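You operate a simulated robot arm through the tools that you are given. There is no shell and no other tool. Be economical: measure what you need, move in short steps, check, and stop when the job is done.

You are at the controls of a simulated two-armed robot. One attempt, no reset.

TASK
Turn the tension knob to 12 daN. Then shut the steel drawer. Then put the purple roller on the back corner of the steel deck. Then put the teal bottle on the top of the side table away in the purple tray at the steam tunnel. Then stack the blue filter with white pleats labelled "F72" from the top of the side table on top of the blue filter with white pleats labelled "F92". Then take the grey roller and leave it on the top of the store cart. Do these in the order given. Set down upright: purple roller, teal bottle.

Only the result counts: the job must be done as asked and must still hold three seconds after the hand-in. Knocking over, shifting, dropping, spilling or breaking anything else fails it.

THE ROBOT
Two 6-joint arms with two-finger grippers on one trunk, on a base that drives. Base frame: it is fixed to the floor where the robot stands at the start and does not move with it; the origin is under the middle of the robot, x ahead of it, y to its left, z up. Units: cm, degrees, N and s.
The left shoulder is at the start at [7, 14.8, 138.2], the right one opposite. With the tool pointing down near the work surface each hand reaches from about 28 to 56 cm from the robot's upright axis, wherever it stands, measured 20 degrees to its own side. Places, roughly: back corner of the steel deck (15x24 cm) [348, 172, 86]; blue filter with white pleats [-50, -100, 100]; grey roller (13x6x6 cm) [-100, 340, 100]; purple roller [150, -125, 100]; purple tray at the steam tunnel (21x21 cm) [640, 276, 88]; steel drawer [330, -40, 50]; teal bottle [-25, -125, 100]; tension knob [210, 10, 90]; top of the store cart [-80, 370, 80]. Payload 2.69 kg a hand.
Tool frame (each hand has its own): the origin (TCP) lies between the finger pads and is the grasp point; the fingertips stand 2 cm ahead of it; z points along the fingers, y is the line along which they close. Largest opening 10 cm; the body of the gripper starts 6.3 cm behind the TCP.
Orientation is that of the tool frame in the base frame, as [roll, pitch, yaw] about the fixed x, y, z axes, in that order (R = Rz(yaw) Ry(pitch) Rx(roll)). With the fingers straight down and closing along the base's y, the tool's x points along the base's -x, its y along +y and its z along -z.

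THE INTERFACE
- The arms move only by the tool move_arm. It takes "left_series", "right_series" or both (then of equal length, played together; a hand with none holds still); each is a list of rows, each a list of 7 numbers: the shift along the tool's x, y, z in cm, then the turn, a rotation vector about the tool's x, y, z in degrees, then the opening, from 0 (shut) to 1 (fully open). In form: [[tx, ty, tz, rx, ry, rz, gripper], ...]. A call has 1 to 10 rows; each row shifts and turns the commanded pose from where the row before left it, along the tool's axes as they then stand. Each row takes 0.2 s and may step no farther than 5 cm and 8.6 degrees from the row before; otherwise, or with a gripper value out of range, the whole call is refused. Where a pose cannot be reached the arm comes as near as it can. A force on the tool above 40 N (or 10 N above the force at the start of the call, whichever is more), or a blocked arm, ends the call early, and 0.2 s more pass. Each finger travels about 4.5 cm/s and halts on what it meets, pressing with about 26 N; the grip force reading is that of the motor and also rises with nothing between the fingers. The clock runs only during rows and for 0.2 s after the last one: add rows that do not move to give the fingers time. It gives the time, the measured TCP pose, the force on the tool (base axes), the opening and the grip force at its end, in the units of the frame above (readings bear some noise), with the torque about the TCP (base axes, N m) and any sound that the robot's microphone picked up.
- Cameras (640 x 400 px; columns grow to the right, rows downward): "scene" is now at [13.48, -0.18, 160.47]; the picture's right is [-0.04, -1.00, 0.00], its down [-0.63, 0.02, -0.78] and it looks along [0.78, -0.03, -0.63] (base axes); focal length 253 px, centre (320, 200). "left" rides on the left gripper at [7, 1.9, -9.9] in its tool frame; the picture's right is [-0.26, 0.97, 0.00], its down [-0.75, -0.20, -0.63] and it looks along [-0.61, -0.16, 0.78] (tool axes); focal length 230 px, centre (320, 200). "right" rides on the right gripper at [7, -1.9, -9.9] in its tool frame; the picture's right is [0.26, 0.97, 0.00], its down [-0.75, 0.20, -0.63] and it looks along [-0.61, 0.16, 0.78] (tool axes); focal length 230 px, centre (320, 200). There is no depth. A picture from a camera that has moved, and an enlarged one, comes with that camera's place and axes in the base frame and with its lens.
- capture(camera): a new picture of that camera. The clock stands still meanwhile.
- move_column(by): slides the trunk up (or, below 0, down) by that many cm; the arms and the scene camera ride with it, the base frame stays. It gives what a move gives, with no picture.
- steer(legs): drives the robot by 1 to 6 legs, each [ahead, turn to the left] in cm and degrees, along the robot's own axes; the way and the turn of a leg run together, so that a leg with both is an arc; at most 150 cm and 180 degrees a leg. The arms and the cameras ride along, it lands a little off, and it stops where it bumps. It gives what a move gives.
- aim_head(pan, tilt): turns the head with the scene camera to pan (to the left, within 86 degrees either way) and tilt (down, from -29 to 69), counted from straight ahead of the robot. It gives what a move gives.
- inspect(camera, box): a new picture of the part [left, top, right, bottom] of that camera's present view, enlarged. The clock stands still meanwhile.
- finish_job(): hands the job in; it is judged then, once.

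Go step by step. Nothing tells you exact positions but the pictures and the camera data: compare them with the known pose of the tool, close in by small moves and look again before you grip or let go. The budget is 165 turns and 138 pictures, counting those below and the enlarged ones. Unless the task says otherwise, let go and move clear before handing in.

The tools are called after ">>>" as name(argument=value, ...) on one line, values as JSON. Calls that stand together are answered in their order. move_arm: Moves the arms, as the interface text tells. Its arguments: {"type":"object","properties":{"left_series":{"type":"array","items":{"type":"array","items":{"type":"number"}}},"right_series":{"type":"array","items":{"type":"array","items":{"type":"number"}}}},"required":[]} The other tools are called the same way: move_column (by) slides the trunk up or down; steer (legs) drives the base; aim_head (pan, tilt) turns the head that bears the scene camera; capture (camera) takes a picture; inspect (camera, box) takes an enlarged picture of a part of a camera's view; finish_job () hands the job in.

At the start:

```text
time_s: 0.0
left_tcp_pos: [45.77, 26.2, 99.91]
left_tcp_rot: [179.9, 0.0, -180.0]
left_contact_force: [0.7, -0.3, -0.1]
left_wrist_torque: [0.01, 0.02, -0.04]
left_opening: 9.98
left_gripper_force: 0.0
right_tcp_pos: [48.73, -15.01, 100.02]
right_tcp_rot: [180.0, 0.0, 179.9]
right_contact_force: [-0.7, -1.0, 0.1]
right_wrist_torque: [-0.02, -0.02, 0.01]
right_opening: 9.99
right_gripper_force: 0.0
trunk travel left (down, up): [-94.0, 0.0]
robot x, y, heading: [0.12, -0.21, -0.1]
head pan, tilt: [-2.2, 39.0]
```

scene: 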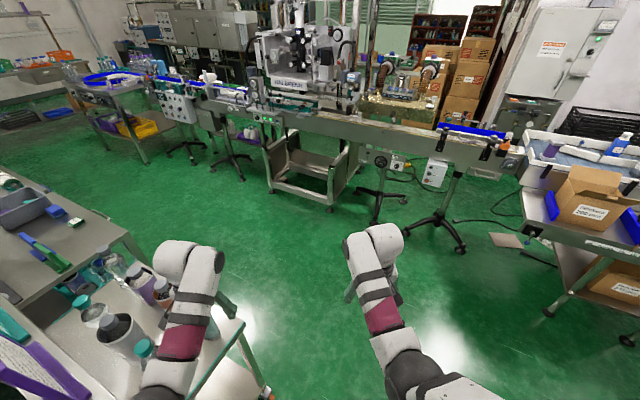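
right: 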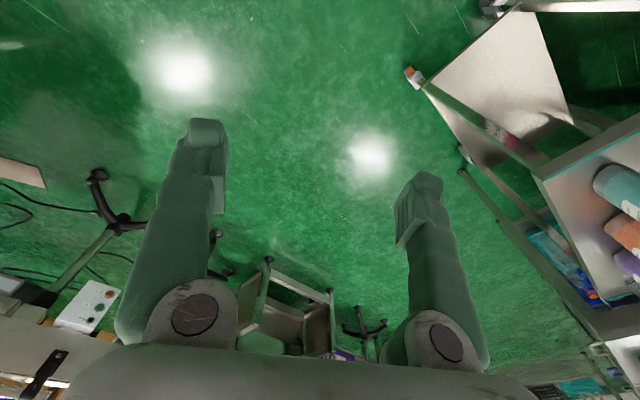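
left: 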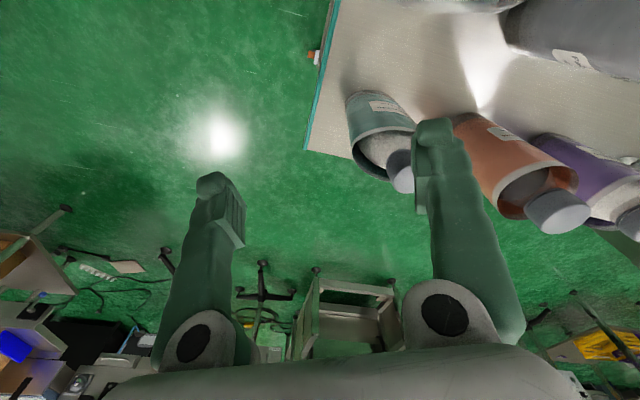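

I see a conveyor line ahead, with the knob roughly at [210,10,90], and a table with bottles close on the left. I will look closer before driving.

>>> aim_head(pan=0, tilt=20)

>>> capture(camera="scene")

>>> inspect(camera="scene", box=[220, 160, 420, 285])

```text
time_s: 0.8
left_tcp_pos: [45.78, 26.24, 99.93]
left_tcp_rot: [-180.0, -0.1, 180.0]
left_contact_force: [-0.9, 0.4, 0.3]
left_wrist_torque: [0.03, -0.02, -0.01]
left_opening: 10.0
left_gripper_force: 0.0
right_tcp_pos: [48.77, -15.08, 99.93]
right_tcp_rot: [180.0, 0.0, 179.9]
right_contact_force: [0.2, 0.8, 0.4]
right_wrist_torque: [0.03, -0.04, 0.0]
right_opening: 9.98
right_gripper_force: 0.0
trunk travel left (down, up): [-94.0, 0.0]
robot x, y, heading: [0.03, -0.28, 0.0]
head pan, tilt: [0.0, 20.0]
```

```text
134 pictures are left
camera scene: at [14.23, 0.14, 163.46], right [0.0, -1.0, 0.0], down [-0.34, 0.0, -0.94], along [0.94, 0.0, -0.34], focal length 253 px, centre (320, 200)
```

scene: 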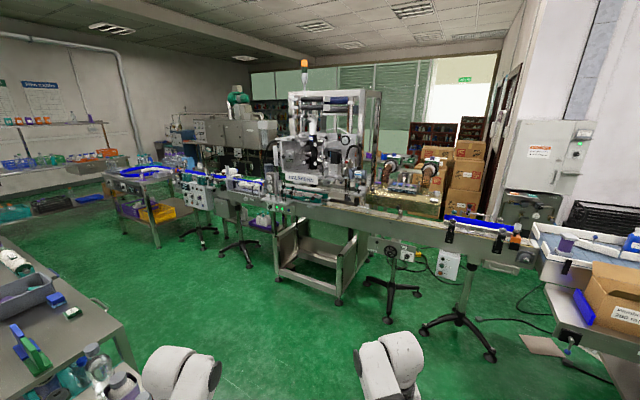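

```text
3.20 times, centred on (320, 222) of scene
camera zoom: at [14.23, 0.14, 163.46], right [0.0, -1.0, 0.0], down [-0.34, 0.0, -0.94], along [0.94, 0.0, -0.34], focal length 810 px, centre (320, 128)
```

zoom: 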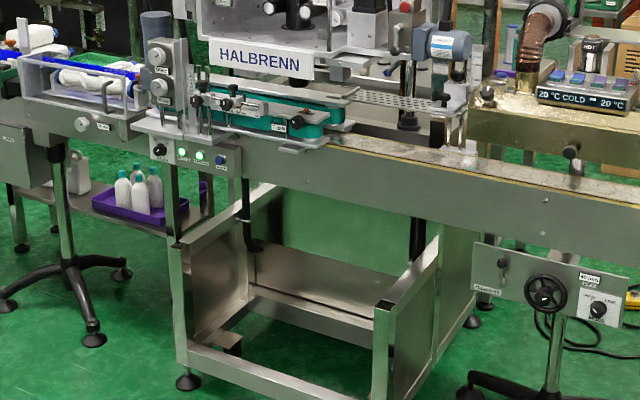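

The knob lies on the machine assembly ahead. Before driving I raise both hands to stay clear of the bottles.

>>> move_arm(left_series=[[0, 0, -5, 0, 0, 0, 1], [0, 0, -5, 0, 0, 0, 1], [0, 0, -5, 0, 0, 0, 1]], right_series=[[0, 0, -5, 0, 0, 0, 1], [0, 0, -5, 0, 0, 0, 1], [0, 0, -5, 0, 0, 0, 1]])

>>> steer(legs=[[110, 0]])

>>> capture(camera="scene")

```text
time_s: 1.6
left_tcp_pos: [53.03, 27.39, 106.46]
left_tcp_rot: [180.0, -0.2, 180.0]
left_contact_force: [0.4, -0.8, -0.5]
left_wrist_torque: [-0.01, 0.0, 0.04]
left_opening: 10.02
left_gripper_force: 0.1
left hand out of reach, approached as far as the arm can: row 1, 2, 3
right_tcp_pos: [54.8, -13.66, 109.16]
right_tcp_rot: [180.0, -0.1, -179.9]
right_contact_force: [0.1, 0.4, -0.9]
right_wrist_torque: [0.0, 0.03, 0.0]
right_opening: 10.01
right_gripper_force: 0.1
right hand out of reach, approached as far as the arm can: row 1, 2, 3
trunk travel left (down, up): [-94.0, 0.0]
robot x, y, heading: [0.04, -0.41, -0.0]
head pan, tilt: [0.0, 20.0]
```

```text
time_s: 7.2
left_tcp_pos: [161.23, 28.59, 106.77]
left_tcp_rot: [-179.9, 0.0, -179.3]
left_contact_force: [-0.3, -0.7, 0.2]
left_wrist_torque: [0.0, -0.01, 0.0]
left_opening: 10.01
left_gripper_force: 0.0
right_tcp_pos: [163.49, -12.33, 109.4]
right_tcp_rot: [-180.0, 0.1, -179.4]
right_contact_force: [-1.8, 0.2, 0.2]
right_wrist_torque: [0.0, -0.01, -0.02]
right_opening: 10.01
right_gripper_force: 0.2
trunk travel left (down, up): [-94.0, 0.0]
robot x, y, heading: [108.31, 0.72, 0.8]
head pan, tilt: [0.0, 20.0]
```

```text
132 pictures are left
camera scene: at [122.93, 0.84, 163.48], right [0.01, -1.0, 0.0], down [-0.34, 0.0, -0.94], along [0.94, 0.01, -0.34], focal length 253 px, centre (320, 200)
```

scene: 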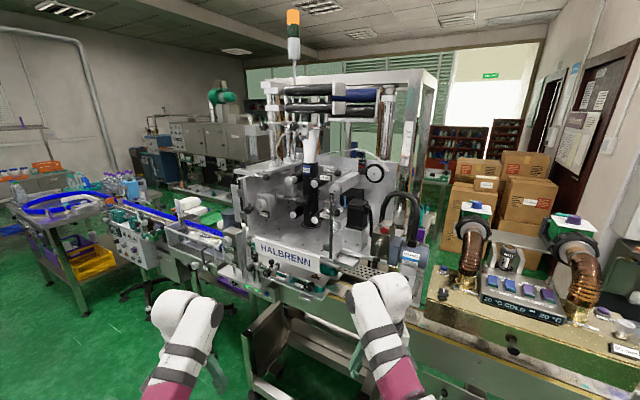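

The knob should show under the HALBRENN plate; I zoom there.

>>> aim_head(pan=0, tilt=35)

>>> inspect(camera="scene", box=[200, 160, 400, 285])

>>> capture(camera="left")

>>> capture(camera="right")

```text
time_s: 8.0
left_tcp_pos: [161.28, 28.61, 106.69]
left_tcp_rot: [179.9, 0.0, -179.4]
left_contact_force: [0.1, -0.3, -0.1]
left_wrist_torque: [-0.01, 0.0, -0.01]
left_opening: 10.0
left_gripper_force: 0.0
right_tcp_pos: [163.49, -12.48, 109.25]
right_tcp_rot: [179.9, 0.0, -179.5]
right_contact_force: [0.8, -0.3, 0.4]
right_wrist_torque: [-0.01, -0.01, -0.03]
right_opening: 9.98
right_gripper_force: 0.0
trunk travel left (down, up): [-94.0, 0.0]
robot x, y, heading: [108.7, 0.68, 0.5]
head pan, tilt: [0.0, 35.0]
```

```text
3.20 times, centred on (300, 222) of scene
camera zoom: at [122.56, 0.84, 161.09], right [0.01, -1.0, 0.0], down [-0.57, -0.01, -0.82], along [0.82, 0.01, -0.57], focal length 810 px, centre (384, 128)
```

zoom: 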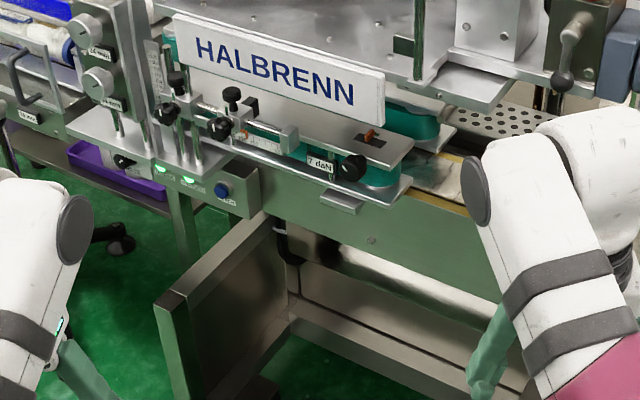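

```text
130 pictures are left
camera left: at [154.41, 30.46, 116.56], right [0.25, 0.97, 0.0], down [0.75, -0.19, 0.63], along [0.61, -0.16, -0.78], focal length 230 px, centre (320, 200)
```

left: 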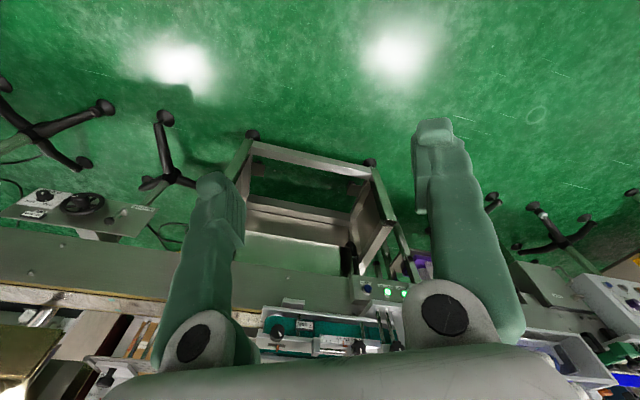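

```text
129 pictures are left
camera right: at [156.51, -14.5, 119.22], right [-0.27, 0.96, 0.0], down [0.75, 0.21, 0.63], along [0.61, 0.17, -0.78], focal length 230 px, centre (320, 200)
```

right: 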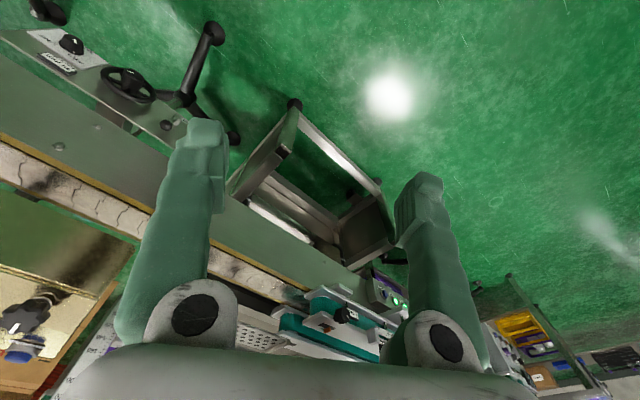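

The tension knob is the black one at about [213,7,90] with a "7 daN" readout next to it. I zoom in for details.

>>> inspect(camera="scene", box=[240, 180, 340, 242])

```text
6.40 times, centred on (290, 211) of scene
camera zoom: at [122.56, 0.84, 161.09], right [0.01, -1.0, 0.0], down [-0.57, -0.01, -0.82], along [0.82, 0.01, -0.57], focal length 1619 px, centre (512, 130)
```

zoom: 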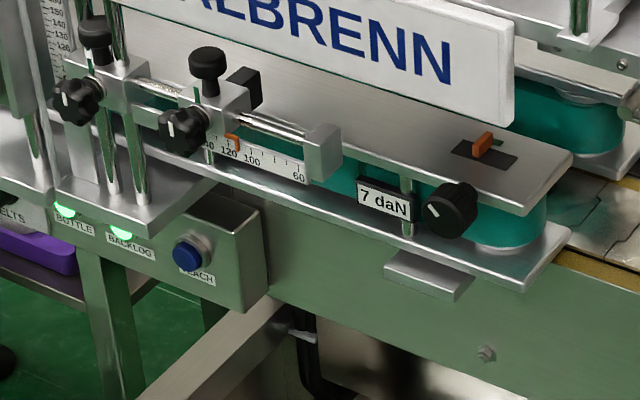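

I bring the left hand to a horizontal pose pointing ahead, and tuck the right hand back.

>>> move_arm(left_series=[[2, 0, 0, 0, -8.5, 0, 1], [2, 0, 0, 0, -8.5, 0, 1], [2, 0, 0, 0, -8.5, 0, 1], [2, 0, 0, 0, -8.5, 0, 1], [2, 0, 0, 0, -8.5, 0, 1], [0, 0, -2, 0, -8.5, 0, 1], [0, 0, -2, 0, -8.5, 0, 1], [0, 0, -2, 0, -8.5, 0, 1], [0, 0, -2, 0, -8.5, 0, 1], [0, 0, -2, 0, -8.5, 0, 1]], right_series=[[4, 0, 1, 0, 0, 0, 1], [4, 0, 1, 0, 0, 0, 1], [4, 0, 1, 0, 0, 0, 1], [4, 0, 1, 0, 0, 0, 1], [4, 0, 1, 0, 0, 0, 1], [2, 0, 1, 0, 0, 0, 1], [0, 0, 1, 0, 0, 0, 1], [0, 0, 1, 0, 0, 0, 1], [0, 0, 1, 0, 0, 0, 1], [0, 0, 1, 0, 0, 0, 1]])

>>> steer(legs=[[0, -20], [24, 0], [0, 20]])

>>> capture(camera="scene")

>>> capture(camera="left")

```text
time_s: 9.1
left_tcp_pos: [152.71, 28.33, 104.8]
left_tcp_rot: [179.9, 36.9, -179.5]
left_contact_force: [-1.2, 0.4, -0.5]
left_wrist_torque: [0.0, -0.02, 0.01]
left_opening: 10.05
left_gripper_force: 0.1
right_tcp_pos: [151.35, -21.19, 102.21]
right_tcp_rot: [-169.2, 3.7, 177.5]
right_contact_force: [-0.6, 0.5, 0.8]
right_wrist_torque: [0.02, -0.03, 0.0]
right_opening: 9.99
right_gripper_force: 0.1
right hand out of reach, approached as far as the arm can: row 1, 2, 3, 5
trunk travel left (down, up): [-94.0, 0.0]
robot x, y, heading: [108.81, 0.65, 0.5]
head pan, tilt: [0.0, 35.0]
stopped in row 5 (right hand): the arm was blocked; the commanded pose is now the measured one
```

```text
time_s: 13.0
left_tcp_pos: [175.82, 20.03, 104.53]
left_tcp_rot: [-180.0, 36.7, 180.0]
left_contact_force: [-0.3, 0.2, -0.6]
left_wrist_torque: [0.02, 0.03, 0.0]
left_opening: 10.0
left_gripper_force: 0.1
right_tcp_pos: [173.78, -29.31, 102.09]
right_tcp_rot: [-169.0, 3.5, 177.0]
right_contact_force: [0.4, -0.5, -0.1]
right_wrist_torque: [0.04, -0.04, -0.01]
right_opening: 10.0
right_gripper_force: 0.0
trunk travel left (down, up): [-94.0, 0.0]
robot x, y, heading: [131.19, -7.54, 0.1]
head pan, tilt: [0.0, 35.0]
```

```text
127 pictures are left
camera scene: at [144.98, -7.41, 161.08], right [0.0, -1.0, 0.0], down [-0.57, 0.0, -0.82], along [0.82, 0.0, -0.57], focal length 253 px, centre (320, 200)
```

scene: 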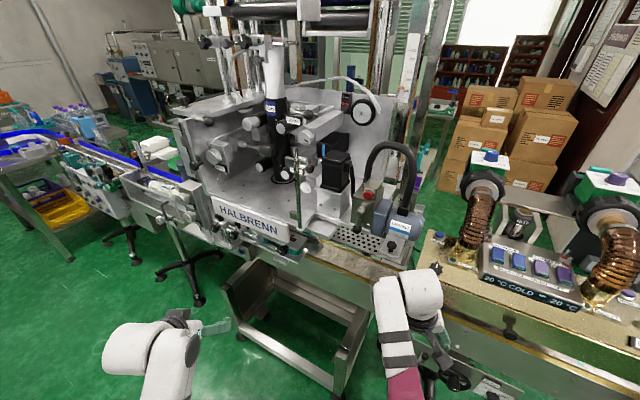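

```text
126 pictures are left
camera left: at [164.35, 21.98, 108.32], right [0.21, 0.97, 0.15], down [0.23, -0.2, 0.95], along [0.95, -0.16, -0.26], focal length 230 px, centre (320, 200)
```

left: 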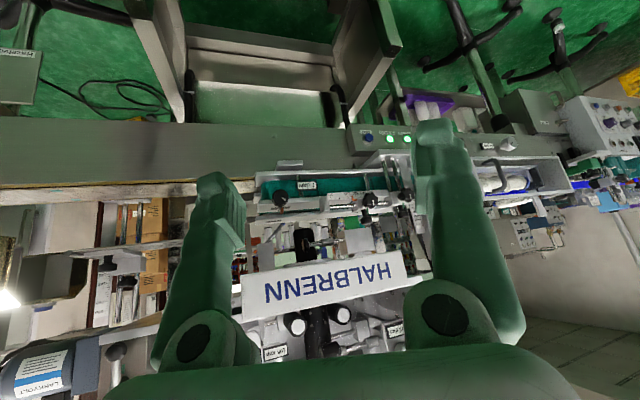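

The knob triangulates to about [207.7, 6.3, 95.4]. I finish levelling the left hand.

>>> move_arm(left_series=[[0, 0, 1.5, 0, -7.6, 0, 1], [0, 0, 1.5, 0, -7.6, 0, 1], [0, 0, 1.5, 0, -7.6, 0, 1], [0, 0, 1.5, 0, -7.6, 0, 1], [0, 0, 1.5, 0, -7.6, 0, 1], [0, 0, 1.5, 0, -7.6, 0, 1], [0, 0, 1.5, 0, -7.7, 0, 1], [0, 0, 0, 0, 0, 0, 1]])

>>> capture(camera="left")

```text
time_s: 14.8
left_tcp_pos: [183.52, 20.3, 99.56]
left_tcp_rot: [-179.8, 85.7, 180.0]
left_contact_force: [-0.4, 0.2, -0.5]
left_wrist_torque: [-0.06, -0.02, 0.0]
left_opening: 10.02
left_gripper_force: 0.1
left hand out of reach, approached as far as the arm can: row 7
right_tcp_pos: [173.71, -29.34, 102.06]
right_tcp_rot: [-168.9, 3.5, 176.9]
right_contact_force: [-0.3, -0.3, 0.6]
right_wrist_torque: [-0.01, 0.01, -0.01]
right_opening: 9.99
right_gripper_force: 0.1
trunk travel left (down, up): [-94.0, 0.0]
robot x, y, heading: [131.23, -7.42, 0.1]
head pan, tilt: [0.0, 35.0]
```

```text
125 pictures are left
camera left: at [173.29, 22.22, 93.46], right [0.02, 0.97, 0.26], down [-0.57, -0.2, 0.8], along [0.82, -0.16, 0.55], focal length 230 px, centre (320, 200)
```

left: 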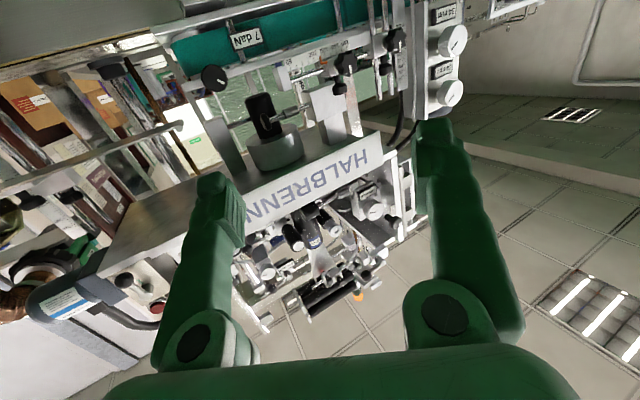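

Knob confirmed at about [208, 6.3, 94.5]. I lower the trunk a bit, then align the hand in y and z.

>>> move_column(by=-12)

>>> move_arm(left_series=[[-2, -3, 0, 0, -4.3, 0, 1], [-2, -3, 0, 0, 0, 0, 1], [-2, -3, 0, 0, 0, 0, 1], [-1, -3, 0, 0, 0, 0, 1], [0, -2, 0, 0, 0, 0, 1], [0, 0, 0, 0, 0, 0, 1]])

>>> steer(legs=[[14, 0]])

>>> capture(camera="left")

>>> capture(camera="scene")

```text
time_s: 16.3
left_tcp_pos: [183.56, 20.2, 87.66]
left_tcp_rot: [-179.1, 85.7, -179.3]
left_contact_force: [-0.1, -0.3, 0.8]
left_wrist_torque: [0.01, 0.01, 0.01]
left_opening: 9.96
left_gripper_force: 0.0
right_tcp_pos: [173.81, -29.28, 90.1]
right_tcp_rot: [-169.0, 3.5, 176.9]
right_contact_force: [-0.3, -0.4, -0.7]
right_wrist_torque: [0.01, 0.02, 0.02]
right_opening: 10.0
right_gripper_force: 0.0
trunk travel left (down, up): [-82.0, 12.0]
robot x, y, heading: [131.11, -7.12, -0.2]
head pan, tilt: [0.0, 35.0]
```

```text
time_s: 17.5
left_tcp_pos: [183.87, 12.26, 94.02]
left_tcp_rot: [89.5, 80.2, 88.6]
left_contact_force: [0.7, 0.6, 0.5]
left_wrist_torque: [-0.01, -0.02, 0.01]
left_opening: 9.99
left_gripper_force: 0.1
right_tcp_pos: [173.87, -29.34, 90.14]
right_tcp_rot: [-168.9, 3.5, 176.9]
right_contact_force: [-0.6, 0.1, -0.5]
right_wrist_torque: [0.0, 0.01, 0.02]
right_opening: 10.0
right_gripper_force: 0.1
trunk travel left (down, up): [-82.0, 12.0]
robot x, y, heading: [131.53, -7.38, -0.2]
head pan, tilt: [0.0, 35.0]
stopped in row 5 (left hand): the arm was blocked; the commanded pose is now the measured one
```

```text
time_s: 18.8
left_tcp_pos: [197.97, 12.08, 93.97]
left_tcp_rot: [88.6, 80.1, 87.7]
left_contact_force: [0.0, -0.5, 1.1]
left_wrist_torque: [-0.03, -0.01, 0.03]
left_opening: 10.02
left_gripper_force: 0.0
right_tcp_pos: [187.92, -29.32, 90.23]
right_tcp_rot: [-169.0, 3.6, 176.8]
right_contact_force: [-0.1, -0.1, 0.2]
right_wrist_torque: [0.01, -0.01, -0.01]
right_opening: 9.98
right_gripper_force: 0.0
trunk travel left (down, up): [-82.0, 12.0]
robot x, y, heading: [145.18, -7.39, -0.1]
head pan, tilt: [0.0, 35.0]
```

```text
124 pictures are left
camera left: at [188.24, 15.34, 87.52], right [0.01, 0.91, 0.42], down [-0.64, -0.31, 0.7], along [0.77, -0.28, 0.57], focal length 230 px, centre (320, 200)
```

left: 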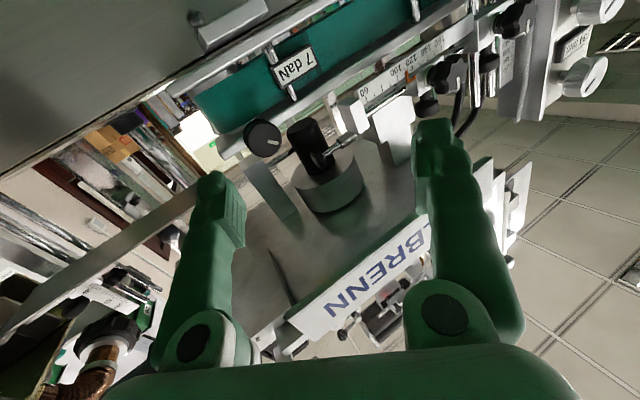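

```text
123 pictures are left
camera scene: at [158.93, -7.3, 149.11], right [0.0, -1.0, 0.0], down [-0.57, 0.0, -0.82], along [0.82, 0.0, -0.57], focal length 253 px, centre (320, 200)
```

scene: 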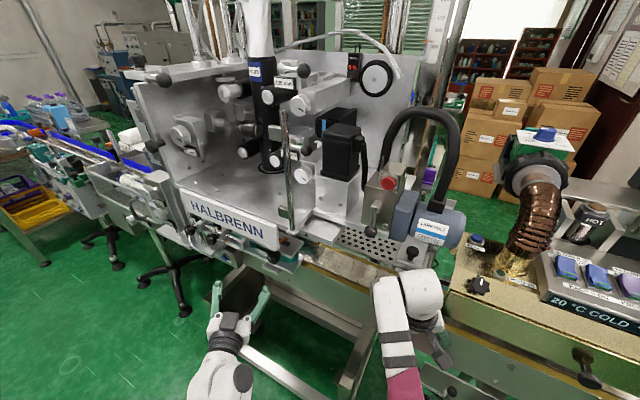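

The hand points along +x; the knob is at about [207.5, 6.6, 93.5] and the hand at y=12. I shift the base about 6 cm to the right rather than twist the arm.

>>> steer(legs=[[-20, 0], [0, -15], [21, 0], [0, 15]])

>>> move_arm(left_series=[[0, 0, 0, 0, 0, -8, 0.6], [0, 0, 0, 0, 0, -8, 0.6], [0, 0, 0, 0, 0, -8, 0.6], [0, 0, 0, 0, 0, -8, 0.6], [0, 0, 0, 0, 0, -8, 0.6], [0, 0, 0, 0, 0, -8, 0.6]])

>>> capture(camera="left")

```text
time_s: 22.5
left_tcp_pos: [201.03, -6.93, 93.88]
left_tcp_rot: [90.1, 80.0, 74.3]
left_contact_force: [0.8, 0.7, 0.7]
left_wrist_torque: [-0.03, 0.02, -0.01]
left_opening: 10.01
left_gripper_force: 0.1
right_tcp_pos: [180.26, -44.37, 90.02]
right_tcp_rot: [-168.8, 2.2, 161.7]
right_contact_force: [0.0, -0.7, 1.6]
right_wrist_torque: [-0.01, 0.0, -0.01]
right_opening: 10.01
right_gripper_force: 0.0
trunk travel left (down, up): [-82.0, 12.0]
robot x, y, heading: [145.2, -12.37, -14.5]
head pan, tilt: [0.0, 35.0]
stopped in leg 3: the force on the tool passed its limit at 111 N (the readings are from after the stop); the commanded pose is now the measured one
```

```text
time_s: 23.9
left_tcp_pos: [200.93, -6.84, 93.94]
left_tcp_rot: [-89.8, 51.7, -105.7]
left_contact_force: [-0.1, 0.0, -0.2]
left_wrist_torque: [-0.02, 0.02, 0.01]
left_opening: 6.0
left_gripper_force: 0.1
right_tcp_pos: [180.08, -44.38, 90.2]
right_tcp_rot: [-169.0, 2.4, 161.7]
right_contact_force: [-0.6, 1.2, -0.2]
right_wrist_torque: [-0.01, 0.01, 0.0]
right_opening: 10.01
right_gripper_force: 0.1
trunk travel left (down, up): [-82.0, 12.0]
robot x, y, heading: [145.13, -12.46, -14.9]
head pan, tilt: [0.0, 35.0]
```

```text
122 pictures are left
camera left: at [190.7, -6.86, 87.27], right [0.25, 0.88, -0.4], down [-0.52, 0.47, 0.71], along [0.81, 0.03, 0.58], focal length 230 px, centre (320, 200)
```

left: 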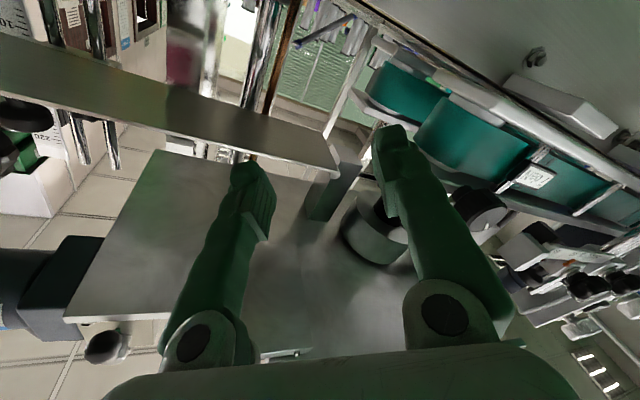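

The turn swung the hand too far right and it bumped something. I check the scene for damage.

>>> inspect(camera="scene", box=[140, 140, 340, 265])

>>> inspect(camera="scene", box=[220, 200, 460, 350])

```text
3.20 times, centred on (240, 202) of scene
camera zoom: at [158.29, -15.82, 149.08], right [-0.26, -0.97, 0.0], down [-0.55, 0.15, -0.82], along [0.79, -0.21, -0.57], focal length 810 px, centre (576, 192)
```

zoom: 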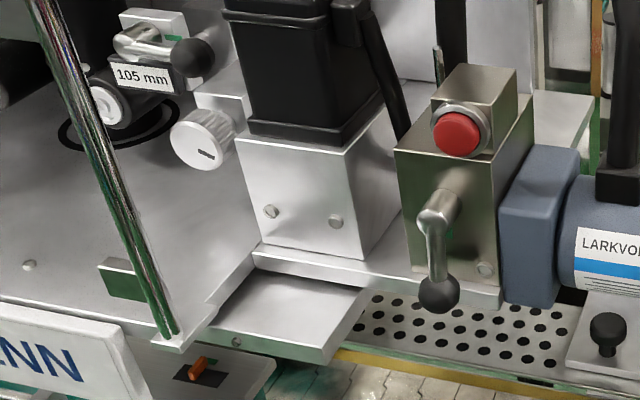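

```text
2.67 times, centred on (340, 275) of scene
camera zoom: at [158.29, -15.82, 149.08], right [-0.26, -0.97, 0.0], down [-0.55, 0.15, -0.82], along [0.79, -0.21, -0.57], focal length 675 px, centre (267, 0)
```

zoom: 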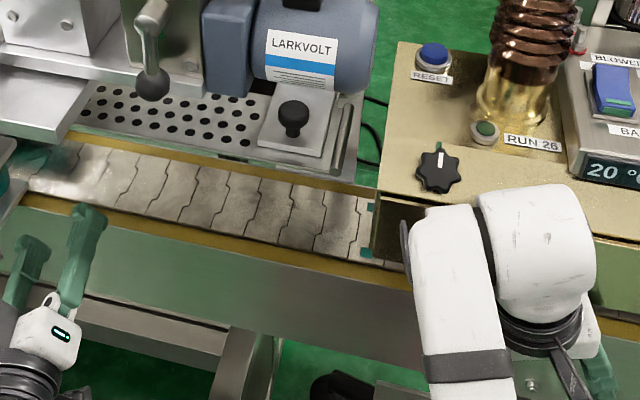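

Nothing looks displaced. I back off and redo the shift with a wide clearance before turning.

>>> steer(legs=[[-18, 0], [0, 30], [-17, 0], [0, -15]])

>>> inspect(camera="scene", box=[200, 160, 400, 285])

```text
time_s: 28.8
left_tcp_pos: [163.91, 6.9, 93.9]
left_tcp_rot: [-89.9, 51.9, -91.5]
left_contact_force: [-1.1, -0.5, 0.7]
left_wrist_torque: [0.03, -0.01, 0.0]
left_opening: 5.98
left_gripper_force: 0.1
right_tcp_pos: [152.77, -34.46, 90.14]
right_tcp_rot: [-168.9, 2.3, 175.8]
right_contact_force: [-0.2, 0.5, 0.4]
right_wrist_torque: [-0.04, 0.01, 0.02]
right_opening: 9.98
right_gripper_force: 0.1
trunk travel left (down, up): [-82.0, 12.0]
robot x, y, heading: [111.01, -12.25, -0.7]
head pan, tilt: [0.0, 35.0]
```

```text
3.20 times, centred on (300, 222) of scene
camera zoom: at [124.75, -12.05, 149.08], right [-0.01, -1.0, 0.0], down [-0.57, 0.01, -0.82], along [0.82, -0.01, -0.57], focal length 810 px, centre (384, 128)
```

zoom: 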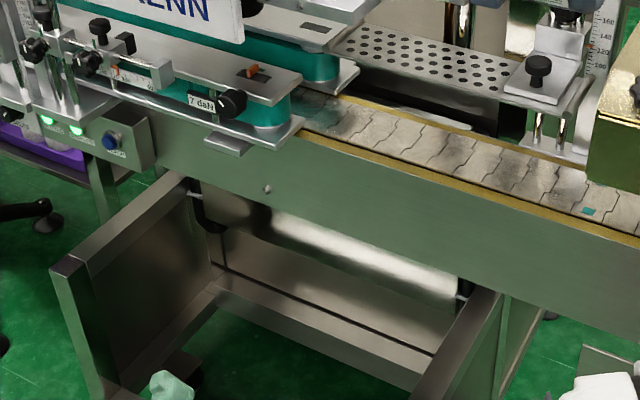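

The hand is now in line with the knob. I drive ahead 30 cm and look.

>>> steer(legs=[[30, 0]])

>>> capture(camera="left")

>>> inspect(camera="scene", box=[140, 160, 340, 285])

```text
time_s: 30.9
left_tcp_pos: [193.81, 6.61, 93.9]
left_tcp_rot: [-89.8, 51.9, -91.3]
left_contact_force: [0.0, 0.3, -0.3]
left_wrist_torque: [-0.02, -0.01, 0.0]
left_opening: 6.01
left_gripper_force: 0.0
right_tcp_pos: [182.86, -34.68, 90.21]
right_tcp_rot: [-169.0, 2.4, 175.9]
right_contact_force: [-0.1, -0.5, 0.8]
right_wrist_torque: [0.0, -0.05, 0.04]
right_opening: 9.99
right_gripper_force: 0.0
trunk travel left (down, up): [-82.0, 12.0]
robot x, y, heading: [141.16, -12.4, -0.5]
head pan, tilt: [0.0, 35.0]
```

```text
118 pictures are left
camera left: at [183.97, 4.15, 87.31], right [0.03, 0.92, -0.39], down [-0.62, 0.32, 0.71], along [0.78, 0.23, 0.58], focal length 230 px, centre (320, 200)
```

left: 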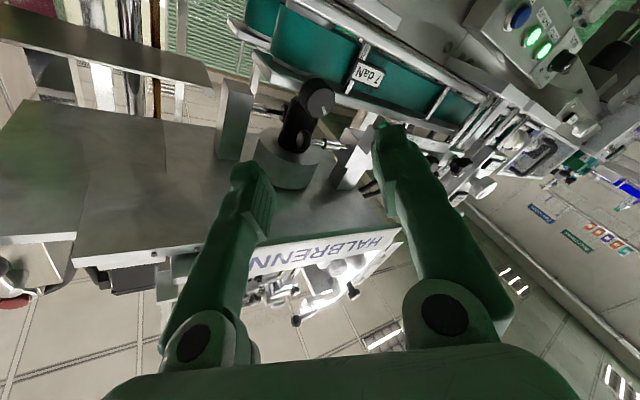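

```text
3.20 times, centred on (240, 222) of scene
camera zoom: at [154.68, -12.45, 149.1], right [-0.01, -1.0, 0.0], down [-0.57, 0.01, -0.82], along [0.82, -0.01, -0.57], focal length 810 px, centre (576, 128)
```

zoom: 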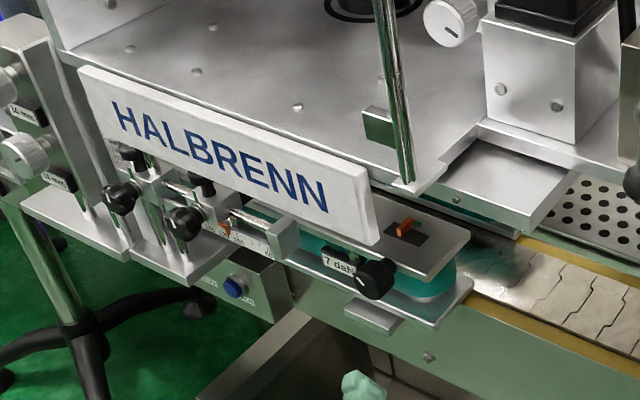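

The knob's face is at about [208, 6.1, 93.6]. I advance 10 cm along the tool axis.

>>> move_arm(left_series=[[0, 0, 4, 0, 0, 0, 0.6], [0, 0, 4, 0, 0, 0, 0.6], [0, 0, 2, 0, 0, 0, 0.6], [0, 0, 0, 0, 0, 0, 0.6]])

>>> capture(camera="left")

>>> inspect(camera="scene", box=[190, 205, 310, 280])

```text
time_s: 31.9
left_tcp_pos: [197.9, 4.82, 92.4]
left_tcp_rot: [-88.3, 51.8, -92.3]
left_contact_force: [0.3, -0.5, 0.2]
left_wrist_torque: [0.02, 0.03, 0.0]
left_opening: 6.01
left_gripper_force: 0.1
left hand out of reach, approached as far as the arm can: row 1, 2, 3
right_tcp_pos: [182.83, -34.79, 90.13]
right_tcp_rot: [-169.0, 2.4, 175.9]
right_contact_force: [-1.2, -0.1, 1.0]
right_wrist_torque: [-0.03, 0.01, -0.02]
right_opening: 10.01
right_gripper_force: 0.2
trunk travel left (down, up): [-82.0, 12.0]
robot x, y, heading: [141.43, -12.51, -0.7]
head pan, tilt: [0.0, 35.0]
```

```text
116 pictures are left
camera left: at [188.07, 2.69, 85.58], right [0.07, 0.92, -0.39], down [-0.62, 0.35, 0.7], along [0.78, 0.2, 0.59], focal length 230 px, centre (320, 200)
```

left: 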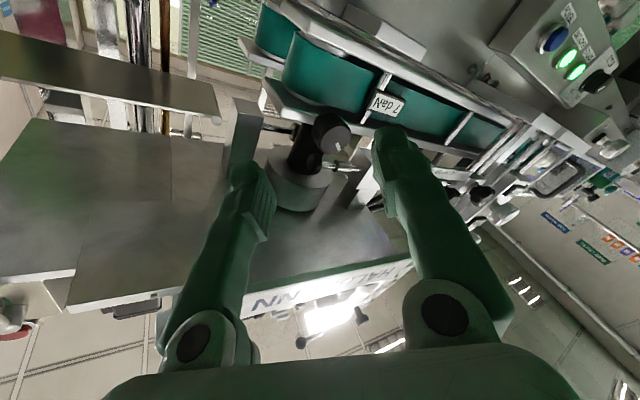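

```text
5.33 times, centred on (250, 242) of scene
camera zoom: at [154.87, -12.36, 149.08], right [-0.01, -1.0, 0.0], down [-0.57, 0.01, -0.82], along [0.82, -0.01, -0.57], focal length 1350 px, centre (693, -27)
```

zoom: 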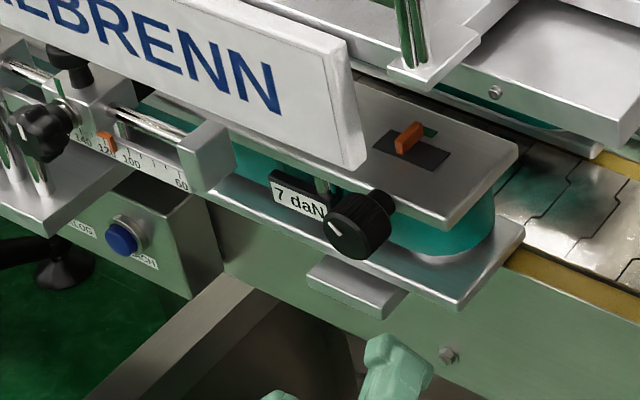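

The arm is at its reach limit, so I bring the hand back a bit and drive the base in. The knob face refines to [210, 5.9, 93.7].

>>> move_arm(left_series=[[0, 0, -4, 0, 0, 0, 0.6], [0, 0, -4, 0, 0, 0, 0.6], [0, 0, 0, 0, 0, 0, 0.6]])

>>> steer(legs=[[11, 0]])

>>> capture(camera="left")

>>> inspect(camera="scene", box=[160, 230, 280, 305])

```text
time_s: 32.7
left_tcp_pos: [191.93, 6.47, 94.4]
left_tcp_rot: [-88.9, 55.9, -91.4]
left_contact_force: [0.0, 0.2, 0.1]
left_wrist_torque: [0.02, 0.0, 0.0]
left_opening: 6.02
left_gripper_force: 0.1
right_tcp_pos: [183.0, -34.87, 90.06]
right_tcp_rot: [-168.9, 2.2, 175.8]
right_contact_force: [1.2, 1.1, 0.3]
right_wrist_torque: [0.03, 0.0, 0.01]
right_opening: 10.0
right_gripper_force: 0.0
trunk travel left (down, up): [-82.0, 12.0]
robot x, y, heading: [141.43, -12.66, -0.8]
head pan, tilt: [0.0, 35.0]
```

```text
time_s: 33.6
left_tcp_pos: [195.38, 7.19, 94.6]
left_tcp_rot: [-88.7, 55.9, -91.0]
left_contact_force: [-0.3, -0.3, 0.1]
left_wrist_torque: [-0.01, 0.01, -0.02]
left_opening: 6.01
left_gripper_force: 0.2
right_tcp_pos: [185.79, -34.74, 90.16]
right_tcp_rot: [-168.2, 0.9, 175.0]
right_contact_force: [-25.9, 12.5, 10.4]
right_wrist_torque: [-1.07, -2.61, 0.47]
right_opening: 10.01
right_gripper_force: 0.0
trunk travel left (down, up): [-82.0, 12.0]
robot x, y, heading: [145.29, -12.55, -0.7]
head pan, tilt: [0.0, 35.0]
stopped in leg 1: the force on the tool passed its limit at 226 N (the readings are from after the stop); the commanded pose is now the measured one
```

```text
114 pictures are left
camera left: at [185.52, 5.2, 87.64], right [0.04, 0.94, -0.33], down [-0.63, 0.28, 0.73], along [0.78, 0.18, 0.61], focal length 230 px, centre (320, 200)
```

left: 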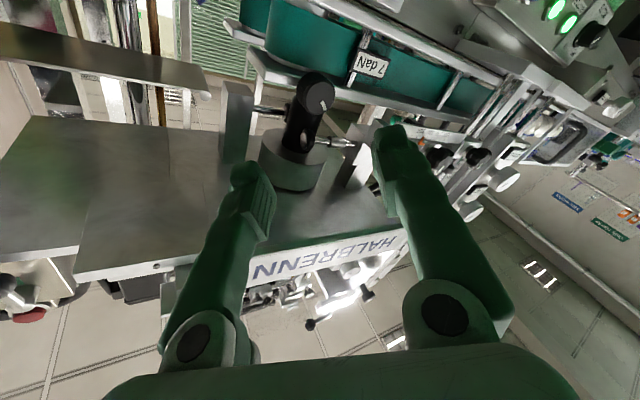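

```text
5.33 times, centred on (220, 268) of scene
camera zoom: at [158.12, -11.88, 149.18], right [-0.01, -1.0, 0.0], down [-0.57, 0.0, -0.82], along [0.82, -0.01, -0.57], focal length 1350 px, centre (853, -160)
```

zoom: 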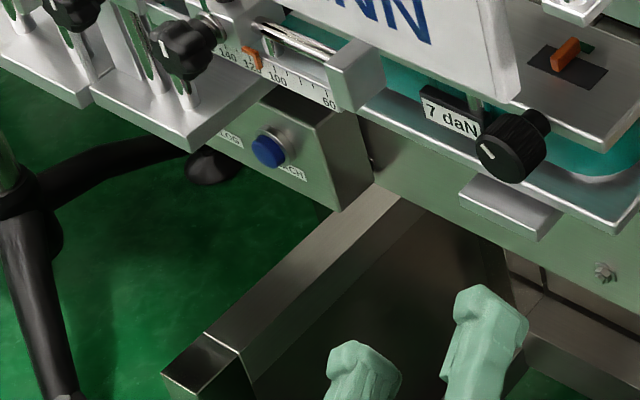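

It was the right hand that hit something. I back off slightly and look with the right camera.

>>> steer(legs=[[-6, 0]])

>>> capture(camera="right")

>>> aim_head(pan=-25, tilt=55)

>>> capture(camera="scene")

```text
time_s: 34.6
left_tcp_pos: [190.54, 6.78, 93.9]
left_tcp_rot: [-90.1, 56.1, -92.1]
left_contact_force: [0.6, 0.5, -0.4]
left_wrist_torque: [0.02, -0.02, 0.01]
left_opening: 6.02
left_gripper_force: 0.0
right_tcp_pos: [180.83, -34.99, 89.52]
right_tcp_rot: [-168.5, 0.1, 175.2]
right_contact_force: [0.5, 0.4, 0.2]
right_wrist_torque: [0.01, 0.03, -0.02]
right_opening: 10.01
right_gripper_force: 0.1
trunk travel left (down, up): [-82.0, 12.0]
robot x, y, heading: [139.63, -12.13, -0.6]
head pan, tilt: [0.0, 35.0]
```

```text
112 pictures are left
camera right: at [173.92, -34.36, 99.62], right [-0.18, 0.96, -0.19], down [0.77, 0.26, 0.58], along [0.61, -0.05, -0.79], focal length 230 px, centre (320, 200)
```

right: 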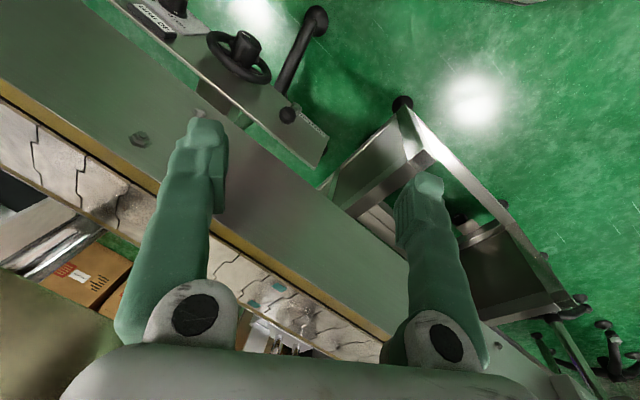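

```text
time_s: 35.5
left_tcp_pos: [190.02, 6.85, 94.33]
left_tcp_rot: [-89.5, 56.2, -91.8]
left_contact_force: [-0.2, 0.5, -0.1]
left_wrist_torque: [-0.02, 0.03, 0.02]
left_opening: 5.99
left_gripper_force: 0.1
right_tcp_pos: [180.34, -34.99, 89.76]
right_tcp_rot: [-168.4, 0.4, 175.3]
right_contact_force: [-0.3, 0.5, 0.8]
right_wrist_torque: [-0.02, -0.04, 0.03]
right_opening: 10.03
right_gripper_force: 0.1
trunk travel left (down, up): [-82.0, 12.0]
robot x, y, heading: [139.68, -12.15, -0.6]
head pan, tilt: [-25.0, 55.0]
```

```text
111 pictures are left
camera scene: at [150.9, -15.41, 146.27], right [-0.43, -0.9, 0.0], down [-0.74, 0.35, -0.57], along [0.52, -0.25, -0.82], focal length 253 px, centre (320, 200)
```

scene: 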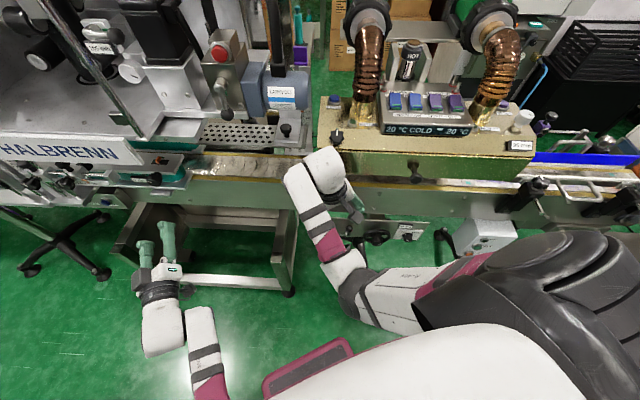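

The right hand touched the fixed conveyor frame. I tuck it back toward the body.

>>> move_arm(right_series=[[2.5, 0, 0, 0, 0, 0, 1], [2.5, 0, 0, 0, 0, 0, 1], [2.5, 0, 0, 0, 0, 0, 1], [2.5, 0, 0, 0, 0, 0, 1], [2, 0, 0, 0, 0, 0, 1]])

```text
time_s: 36.3
left_tcp_pos: [190.03, 6.85, 94.03]
left_tcp_rot: [-89.6, 56.2, -91.8]
left_contact_force: [0.8, -0.4, 0.6]
left_wrist_torque: [0.02, 0.05, 0.05]
left_opening: 5.96
left_gripper_force: 0.1
right_tcp_pos: [173.81, -40.67, 89.61]
right_tcp_rot: [-159.1, 2.2, 174.3]
right_contact_force: [0.6, -0.2, -1.0]
right_wrist_torque: [-0.03, 0.0, -0.02]
right_opening: 10.0
right_gripper_force: 0.0
right hand out of reach, approached as far as the arm can: row 1, 4
trunk travel left (down, up): [-82.0, 12.0]
robot x, y, heading: [139.75, -12.32, -0.8]
head pan, tilt: [-25.0, 55.0]
stopped in row 4 (right hand): the arm was blocked; the commanded pose is now the measured one
```

I can't tuck further, so I'll approach with the robot turned about 20° right: this pulls the right hand away and gives the left arm a straight radial reach.

>>> steer(legs=[[-25, 0], [0, 55], [32, 0], [0, -75]])

>>> move_arm(left_series=[[0, 0, 0, -7, 0, 0, 0.6], [0, 0, 0, 0, 0, 0, 0.6]])

```text
time_s: 45.5
left_tcp_pos: [187.48, 14.5, 94.09]
left_tcp_rot: [-89.6, 56.2, -112.1]
left_contact_force: [-0.5, 0.7, -0.4]
left_wrist_torque: [0.01, -0.01, 0.02]
left_opening: 6.01
left_gripper_force: 0.0
right_tcp_pos: [155.87, -24.47, 89.73]
right_tcp_rot: [-159.1, 2.3, 154.2]
right_contact_force: [-0.6, -1.2, 0.1]
right_wrist_torque: [-0.05, -0.01, 0.0]
right_opening: 9.98
right_gripper_force: 0.2
trunk travel left (down, up): [-82.0, 12.0]
robot x, y, heading: [133.59, 13.64, -20.8]
head pan, tilt: [-25.0, 55.0]
```

```text
time_s: 46.4
left_tcp_pos: [188.19, 16.91, 94.21]
left_tcp_rot: [-96.0, 62.9, -113.0]
left_contact_force: [-0.5, 0.5, 0.1]
left_wrist_torque: [0.02, 0.01, 0.0]
left_opening: 6.0
left_gripper_force: 0.0
left hand out of reach, approached as far as the arm can: row 1
right_tcp_pos: [155.79, -24.5, 89.78]
right_tcp_rot: [-159.0, 2.4, 154.1]
right_contact_force: [-0.2, 0.9, 0.8]
right_wrist_torque: [-0.01, 0.0, -0.01]
right_opening: 9.99
right_gripper_force: 0.1
trunk travel left (down, up): [-82.0, 12.0]
robot x, y, heading: [133.35, 13.79, -20.9]
head pan, tilt: [-25.0, 55.0]
stopped in row 2 (left hand): the arm was blocked; the commanded pose is now the measured one
```

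The reach is limited by the high shoulder and the right hand sits awkwardly. I swing the right hand out to the side and pull the left back, to lower the trunk afterwards.

>>> move_arm(right_series=[[1.5, -4, 0.8, -3, 0, 8, 1], [1.5, -4, 0.8, -3, 0, 8, 1], [1.5, -4, 0.8, -3, 0, 8, 1], [1.5, -4, 0.5, -3, 0, 8, 1], [1.5, -4, 0.2, -3, 0, 8, 1], [1.5, -4, 0, -3, 0, 8, 1], [0, 0, 0, 0, 0, 0, 1]], left_series=[[0, 0, -2, 0, 0, 0, 0.6], [0, 0, -2, 0, 0, 0, 0.6], [0, 0, -2, 0, 0, 0, 0.6], [0, 0, -2, 0, 0, 0, 0.6], [0, 0, 0, 0, 0, 0, 0.6], [0, 0, 0, 0, 0, 0, 0.6], [0, 0, 0, 0, 0, 0, 0.6]])

```text
time_s: 48.0
left_tcp_pos: [181.31, 20.18, 95.17]
left_tcp_rot: [-95.4, 66.6, -114.2]
left_contact_force: [0.2, 0.7, 0.0]
left_wrist_torque: [0.0, 0.01, -0.03]
left_opening: 6.01
left_gripper_force: 0.0
right_tcp_pos: [132.85, -34.37, 86.96]
right_tcp_rot: [176.5, 9.9, 106.6]
right_contact_force: [0.1, 0.0, -0.6]
right_wrist_torque: [0.0, 0.0, -0.02]
right_opening: 10.02
right_gripper_force: 0.1
right hand out of reach, approached as far as the arm can: row 1, 2
trunk travel left (down, up): [-82.0, 12.0]
robot x, y, heading: [133.25, 13.74, -20.8]
head pan, tilt: [-25.0, 55.0]
```

The right hand is clear. Now I lower the trunk 15 cm, then raise the left hand and turn it to point along +x.

>>> move_column(by=-15)

>>> move_arm(left_series=[[-3, -1.2, 0, 0, 0, 0, 0.6], [-3, -1.2, 0, 0, 0, 0, 0.6], [-3, -1.2, 0, 0, 0, 0, 0.6], [-3, -1.2, 0, 0, 0, 0, 0.6], [-1, -0.5, 0, 0, 0, 0, 0.6], [0, 0, 0, -7.3, -3.1, -0.3, 0.6], [0, 0, 0, -7.3, -3.1, -0.3, 0.6], [0, 0, 0, -2.9, -1.2, 0, 0.6], [0, 0, 0, 0, 0, 0, 0.6]])

```text
time_s: 49.7
left_tcp_pos: [181.02, 20.31, 79.76]
left_tcp_rot: [-96.6, 66.7, -115.3]
left_contact_force: [-1.2, 0.0, 0.0]
left_wrist_torque: [-0.01, -0.01, -0.02]
left_opening: 6.01
left_gripper_force: 0.0
right_tcp_pos: [132.75, -34.55, 71.97]
right_tcp_rot: [176.4, 10.0, 106.6]
right_contact_force: [0.5, 0.5, 0.4]
right_wrist_torque: [0.01, -0.02, -0.01]
right_opening: 10.0
right_gripper_force: 0.0
trunk travel left (down, up): [-67.0, 27.0]
robot x, y, heading: [133.31, 13.91, -20.7]
head pan, tilt: [-25.0, 55.0]
```

```text
time_s: 51.3
left_tcp_pos: [181.35, 22.28, 84.58]
left_tcp_rot: [-100.9, 72.5, -108.7]
left_contact_force: [-0.5, 0.2, -0.5]
left_wrist_torque: [0.01, 0.0, 0.02]
left_opening: 5.98
left_gripper_force: 0.1
left hand out of reach, approached as far as the arm can: row 2, 3, 4, 5
right_tcp_pos: [132.81, -34.26, 72.03]
right_tcp_rot: [176.6, 10.1, 106.8]
right_contact_force: [0.2, 0.7, 0.8]
right_wrist_torque: [-0.01, 0.02, 0.01]
right_opening: 10.0
right_gripper_force: 0.0
trunk travel left (down, up): [-67.0, 27.0]
robot x, y, heading: [133.68, 13.7, -20.9]
head pan, tilt: [-25.0, 55.0]
stopped in row 8 (left hand): the arm was blocked; the commanded pose is now the measured one
```

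Reach is worse with the trunk low. I go back to the earlier height and the straight-ahead approach, now with the right hand out of the way.

>>> move_column(by=15)

>>> steer(legs=[[0, 61], [-41, 0], [0, -40]])

```text
time_s: 53.1
left_tcp_pos: [181.31, 22.26, 99.52]
left_tcp_rot: [-101.0, 72.6, -108.8]
left_contact_force: [-0.4, 1.1, -0.1]
left_wrist_torque: [-0.01, -0.01, -0.02]
left_opening: 5.99
left_gripper_force: 0.0
right_tcp_pos: [132.9, -34.44, 86.91]
right_tcp_rot: [176.5, 10.0, 106.7]
right_contact_force: [-1.1, 0.4, 0.5]
right_wrist_torque: [0.02, -0.01, -0.01]
right_opening: 10.02
right_gripper_force: 0.0
trunk travel left (down, up): [-82.0, 12.0]
robot x, y, heading: [132.88, 13.81, -20.5]
head pan, tilt: [-25.0, 55.0]
```

```text
time_s: 60.1
left_tcp_pos: [144.2, 12.95, 99.58]
left_tcp_rot: [-101.3, 72.7, -88.2]
left_contact_force: [-0.6, 0.6, 0.1]
left_wrist_torque: [0.03, 0.01, 0.02]
left_opening: 5.98
left_gripper_force: 0.1
right_tcp_pos: [119.22, -57.26, 87.02]
right_tcp_rot: [176.4, 10.0, 127.6]
right_contact_force: [0.1, -0.3, -0.5]
right_wrist_torque: [0.0, 0.0, 0.0]
right_opening: 10.02
right_gripper_force: 0.0
trunk travel left (down, up): [-82.0, 12.0]
robot x, y, heading: [102.65, -12.07, 0.2]
head pan, tilt: [-25.0, 55.0]
```

I set the left hand back to the earlier good pose, pointing along +x.

>>> move_arm(left_series=[[1.85, -1.7, 2.3, 3.2, 0.1, 0, 0.6], [1.85, -1.7, 2.3, 3.2, 0.1, 0, 0.6], [1.85, -1.7, 2.3, 3.2, 0.1, 0, 0.6], [1.85, -1.7, 2.3, 3.2, 0.1, 0, 0.6], [0, 0, 0, 0, 0, 0, 0.6]])

>>> aim_head(pan=10, tilt=45)

```text
time_s: 61.3
left_tcp_pos: [154.02, 2.94, 95.96]
left_tcp_rot: [-94.6, 73.2, -92.1]
left_contact_force: [-0.2, -0.4, -0.2]
left_wrist_torque: [0.01, 0.0, 0.01]
left_opening: 6.0
left_gripper_force: 0.0
left hand out of reach, approached as far as the arm can: row 4
right_tcp_pos: [119.22, -57.53, 86.92]
right_tcp_rot: [176.4, 9.8, 127.6]
right_contact_force: [0.4, -0.1, -1.2]
right_wrist_torque: [0.0, 0.01, 0.02]
right_opening: 10.0
right_gripper_force: 0.0
trunk travel left (down, up): [-82.0, 12.0]
robot x, y, heading: [102.47, -12.26, 0.5]
head pan, tilt: [-25.0, 55.0]
```

```text
time_s: 62.3
left_tcp_pos: [154.06, 2.92, 95.98]
left_tcp_rot: [-94.7, 73.0, -92.1]
left_contact_force: [-0.6, -0.3, -0.1]
left_wrist_torque: [0.0, 0.0, -0.02]
left_opening: 5.99
left_gripper_force: 0.1
right_tcp_pos: [119.22, -57.47, 86.94]
right_tcp_rot: [176.6, 9.9, 127.5]
right_contact_force: [-0.3, 0.3, 0.3]
right_wrist_torque: [-0.02, -0.06, 0.02]
right_opening: 9.98
right_gripper_force: 0.1
trunk travel left (down, up): [-82.0, 12.0]
robot x, y, heading: [102.26, -12.16, 0.3]
head pan, tilt: [10.0, 45.0]
```

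Pointing is right; I correct y/z, roll back a bit for turning range, and drive ahead.

>>> move_arm(left_series=[[0.6, 1.75, -0.5, 0, 0, 0, 0.6], [0.6, 1.75, -0.5, 0, 0, 0, 0.6], [0, 0, 0, 0, 0, -8.5, 0.6], [0, 0, 0, 0, 0, -8.5, 0.6], [0, 0, 0, 0, 0, 0, 0.6]])

>>> steer(legs=[[47, 0]])

>>> capture(camera="left")

>>> capture(camera="scene")

```text
time_s: 63.5
left_tcp_pos: [153.93, 7.34, 95.76]
left_tcp_rot: [-95.9, 60.7, -97.3]
left_contact_force: [-0.1, -0.6, -0.1]
left_wrist_torque: [0.0, 0.0, -0.01]
left_opening: 6.01
left_gripper_force: 0.1
left hand out of reach, approached as far as the arm can: row 1, 2, 3
right_tcp_pos: [119.26, -57.48, 86.99]
right_tcp_rot: [176.5, 10.0, 127.6]
right_contact_force: [-0.2, 0.1, -0.5]
right_wrist_torque: [0.0, -0.03, -0.04]
right_opening: 10.0
right_gripper_force: 0.0
trunk travel left (down, up): [-82.0, 12.0]
robot x, y, heading: [102.51, -12.07, 0.2]
head pan, tilt: [10.0, 45.0]
```

```text
time_s: 66.4
left_tcp_pos: [201.34, 8.03, 95.77]
left_tcp_rot: [-95.9, 60.7, -96.8]
left_contact_force: [-0.8, 0.0, 0.2]
left_wrist_torque: [0.0, -0.01, -0.03]
left_opening: 5.99
left_gripper_force: 0.0
right_tcp_pos: [167.22, -57.02, 86.99]
right_tcp_rot: [176.4, 10.0, 128.0]
right_contact_force: [-0.7, -0.2, 0.6]
right_wrist_torque: [0.02, -0.03, 0.0]
right_opening: 10.0
right_gripper_force: 0.1
trunk travel left (down, up): [-82.0, 12.0]
robot x, y, heading: [150.28, -11.84, 0.6]
head pan, tilt: [10.0, 45.0]
```

```text
110 pictures are left
camera left: at [191.16, 6.64, 89.32], right [0.02, 0.97, -0.24], down [-0.59, 0.21, 0.78], along [0.81, 0.13, 0.57], focal length 230 px, centre (320, 200)
```

left: 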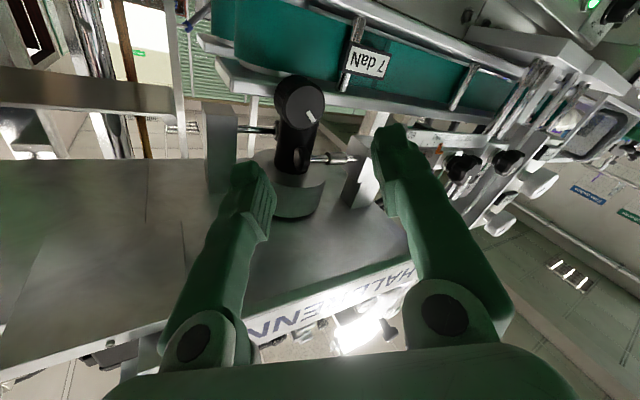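

```text
109 pictures are left
camera scene: at [162.95, -10.2, 147.61], right [0.18, -0.98, 0.0], down [-0.69, -0.13, -0.71], along [0.7, 0.13, -0.71], focal length 253 px, centre (320, 200)
```

scene: 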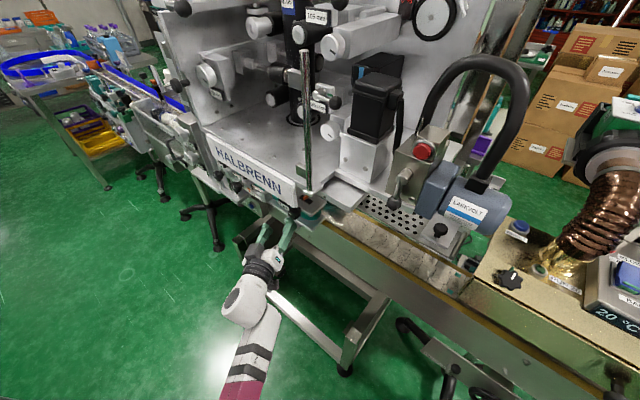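

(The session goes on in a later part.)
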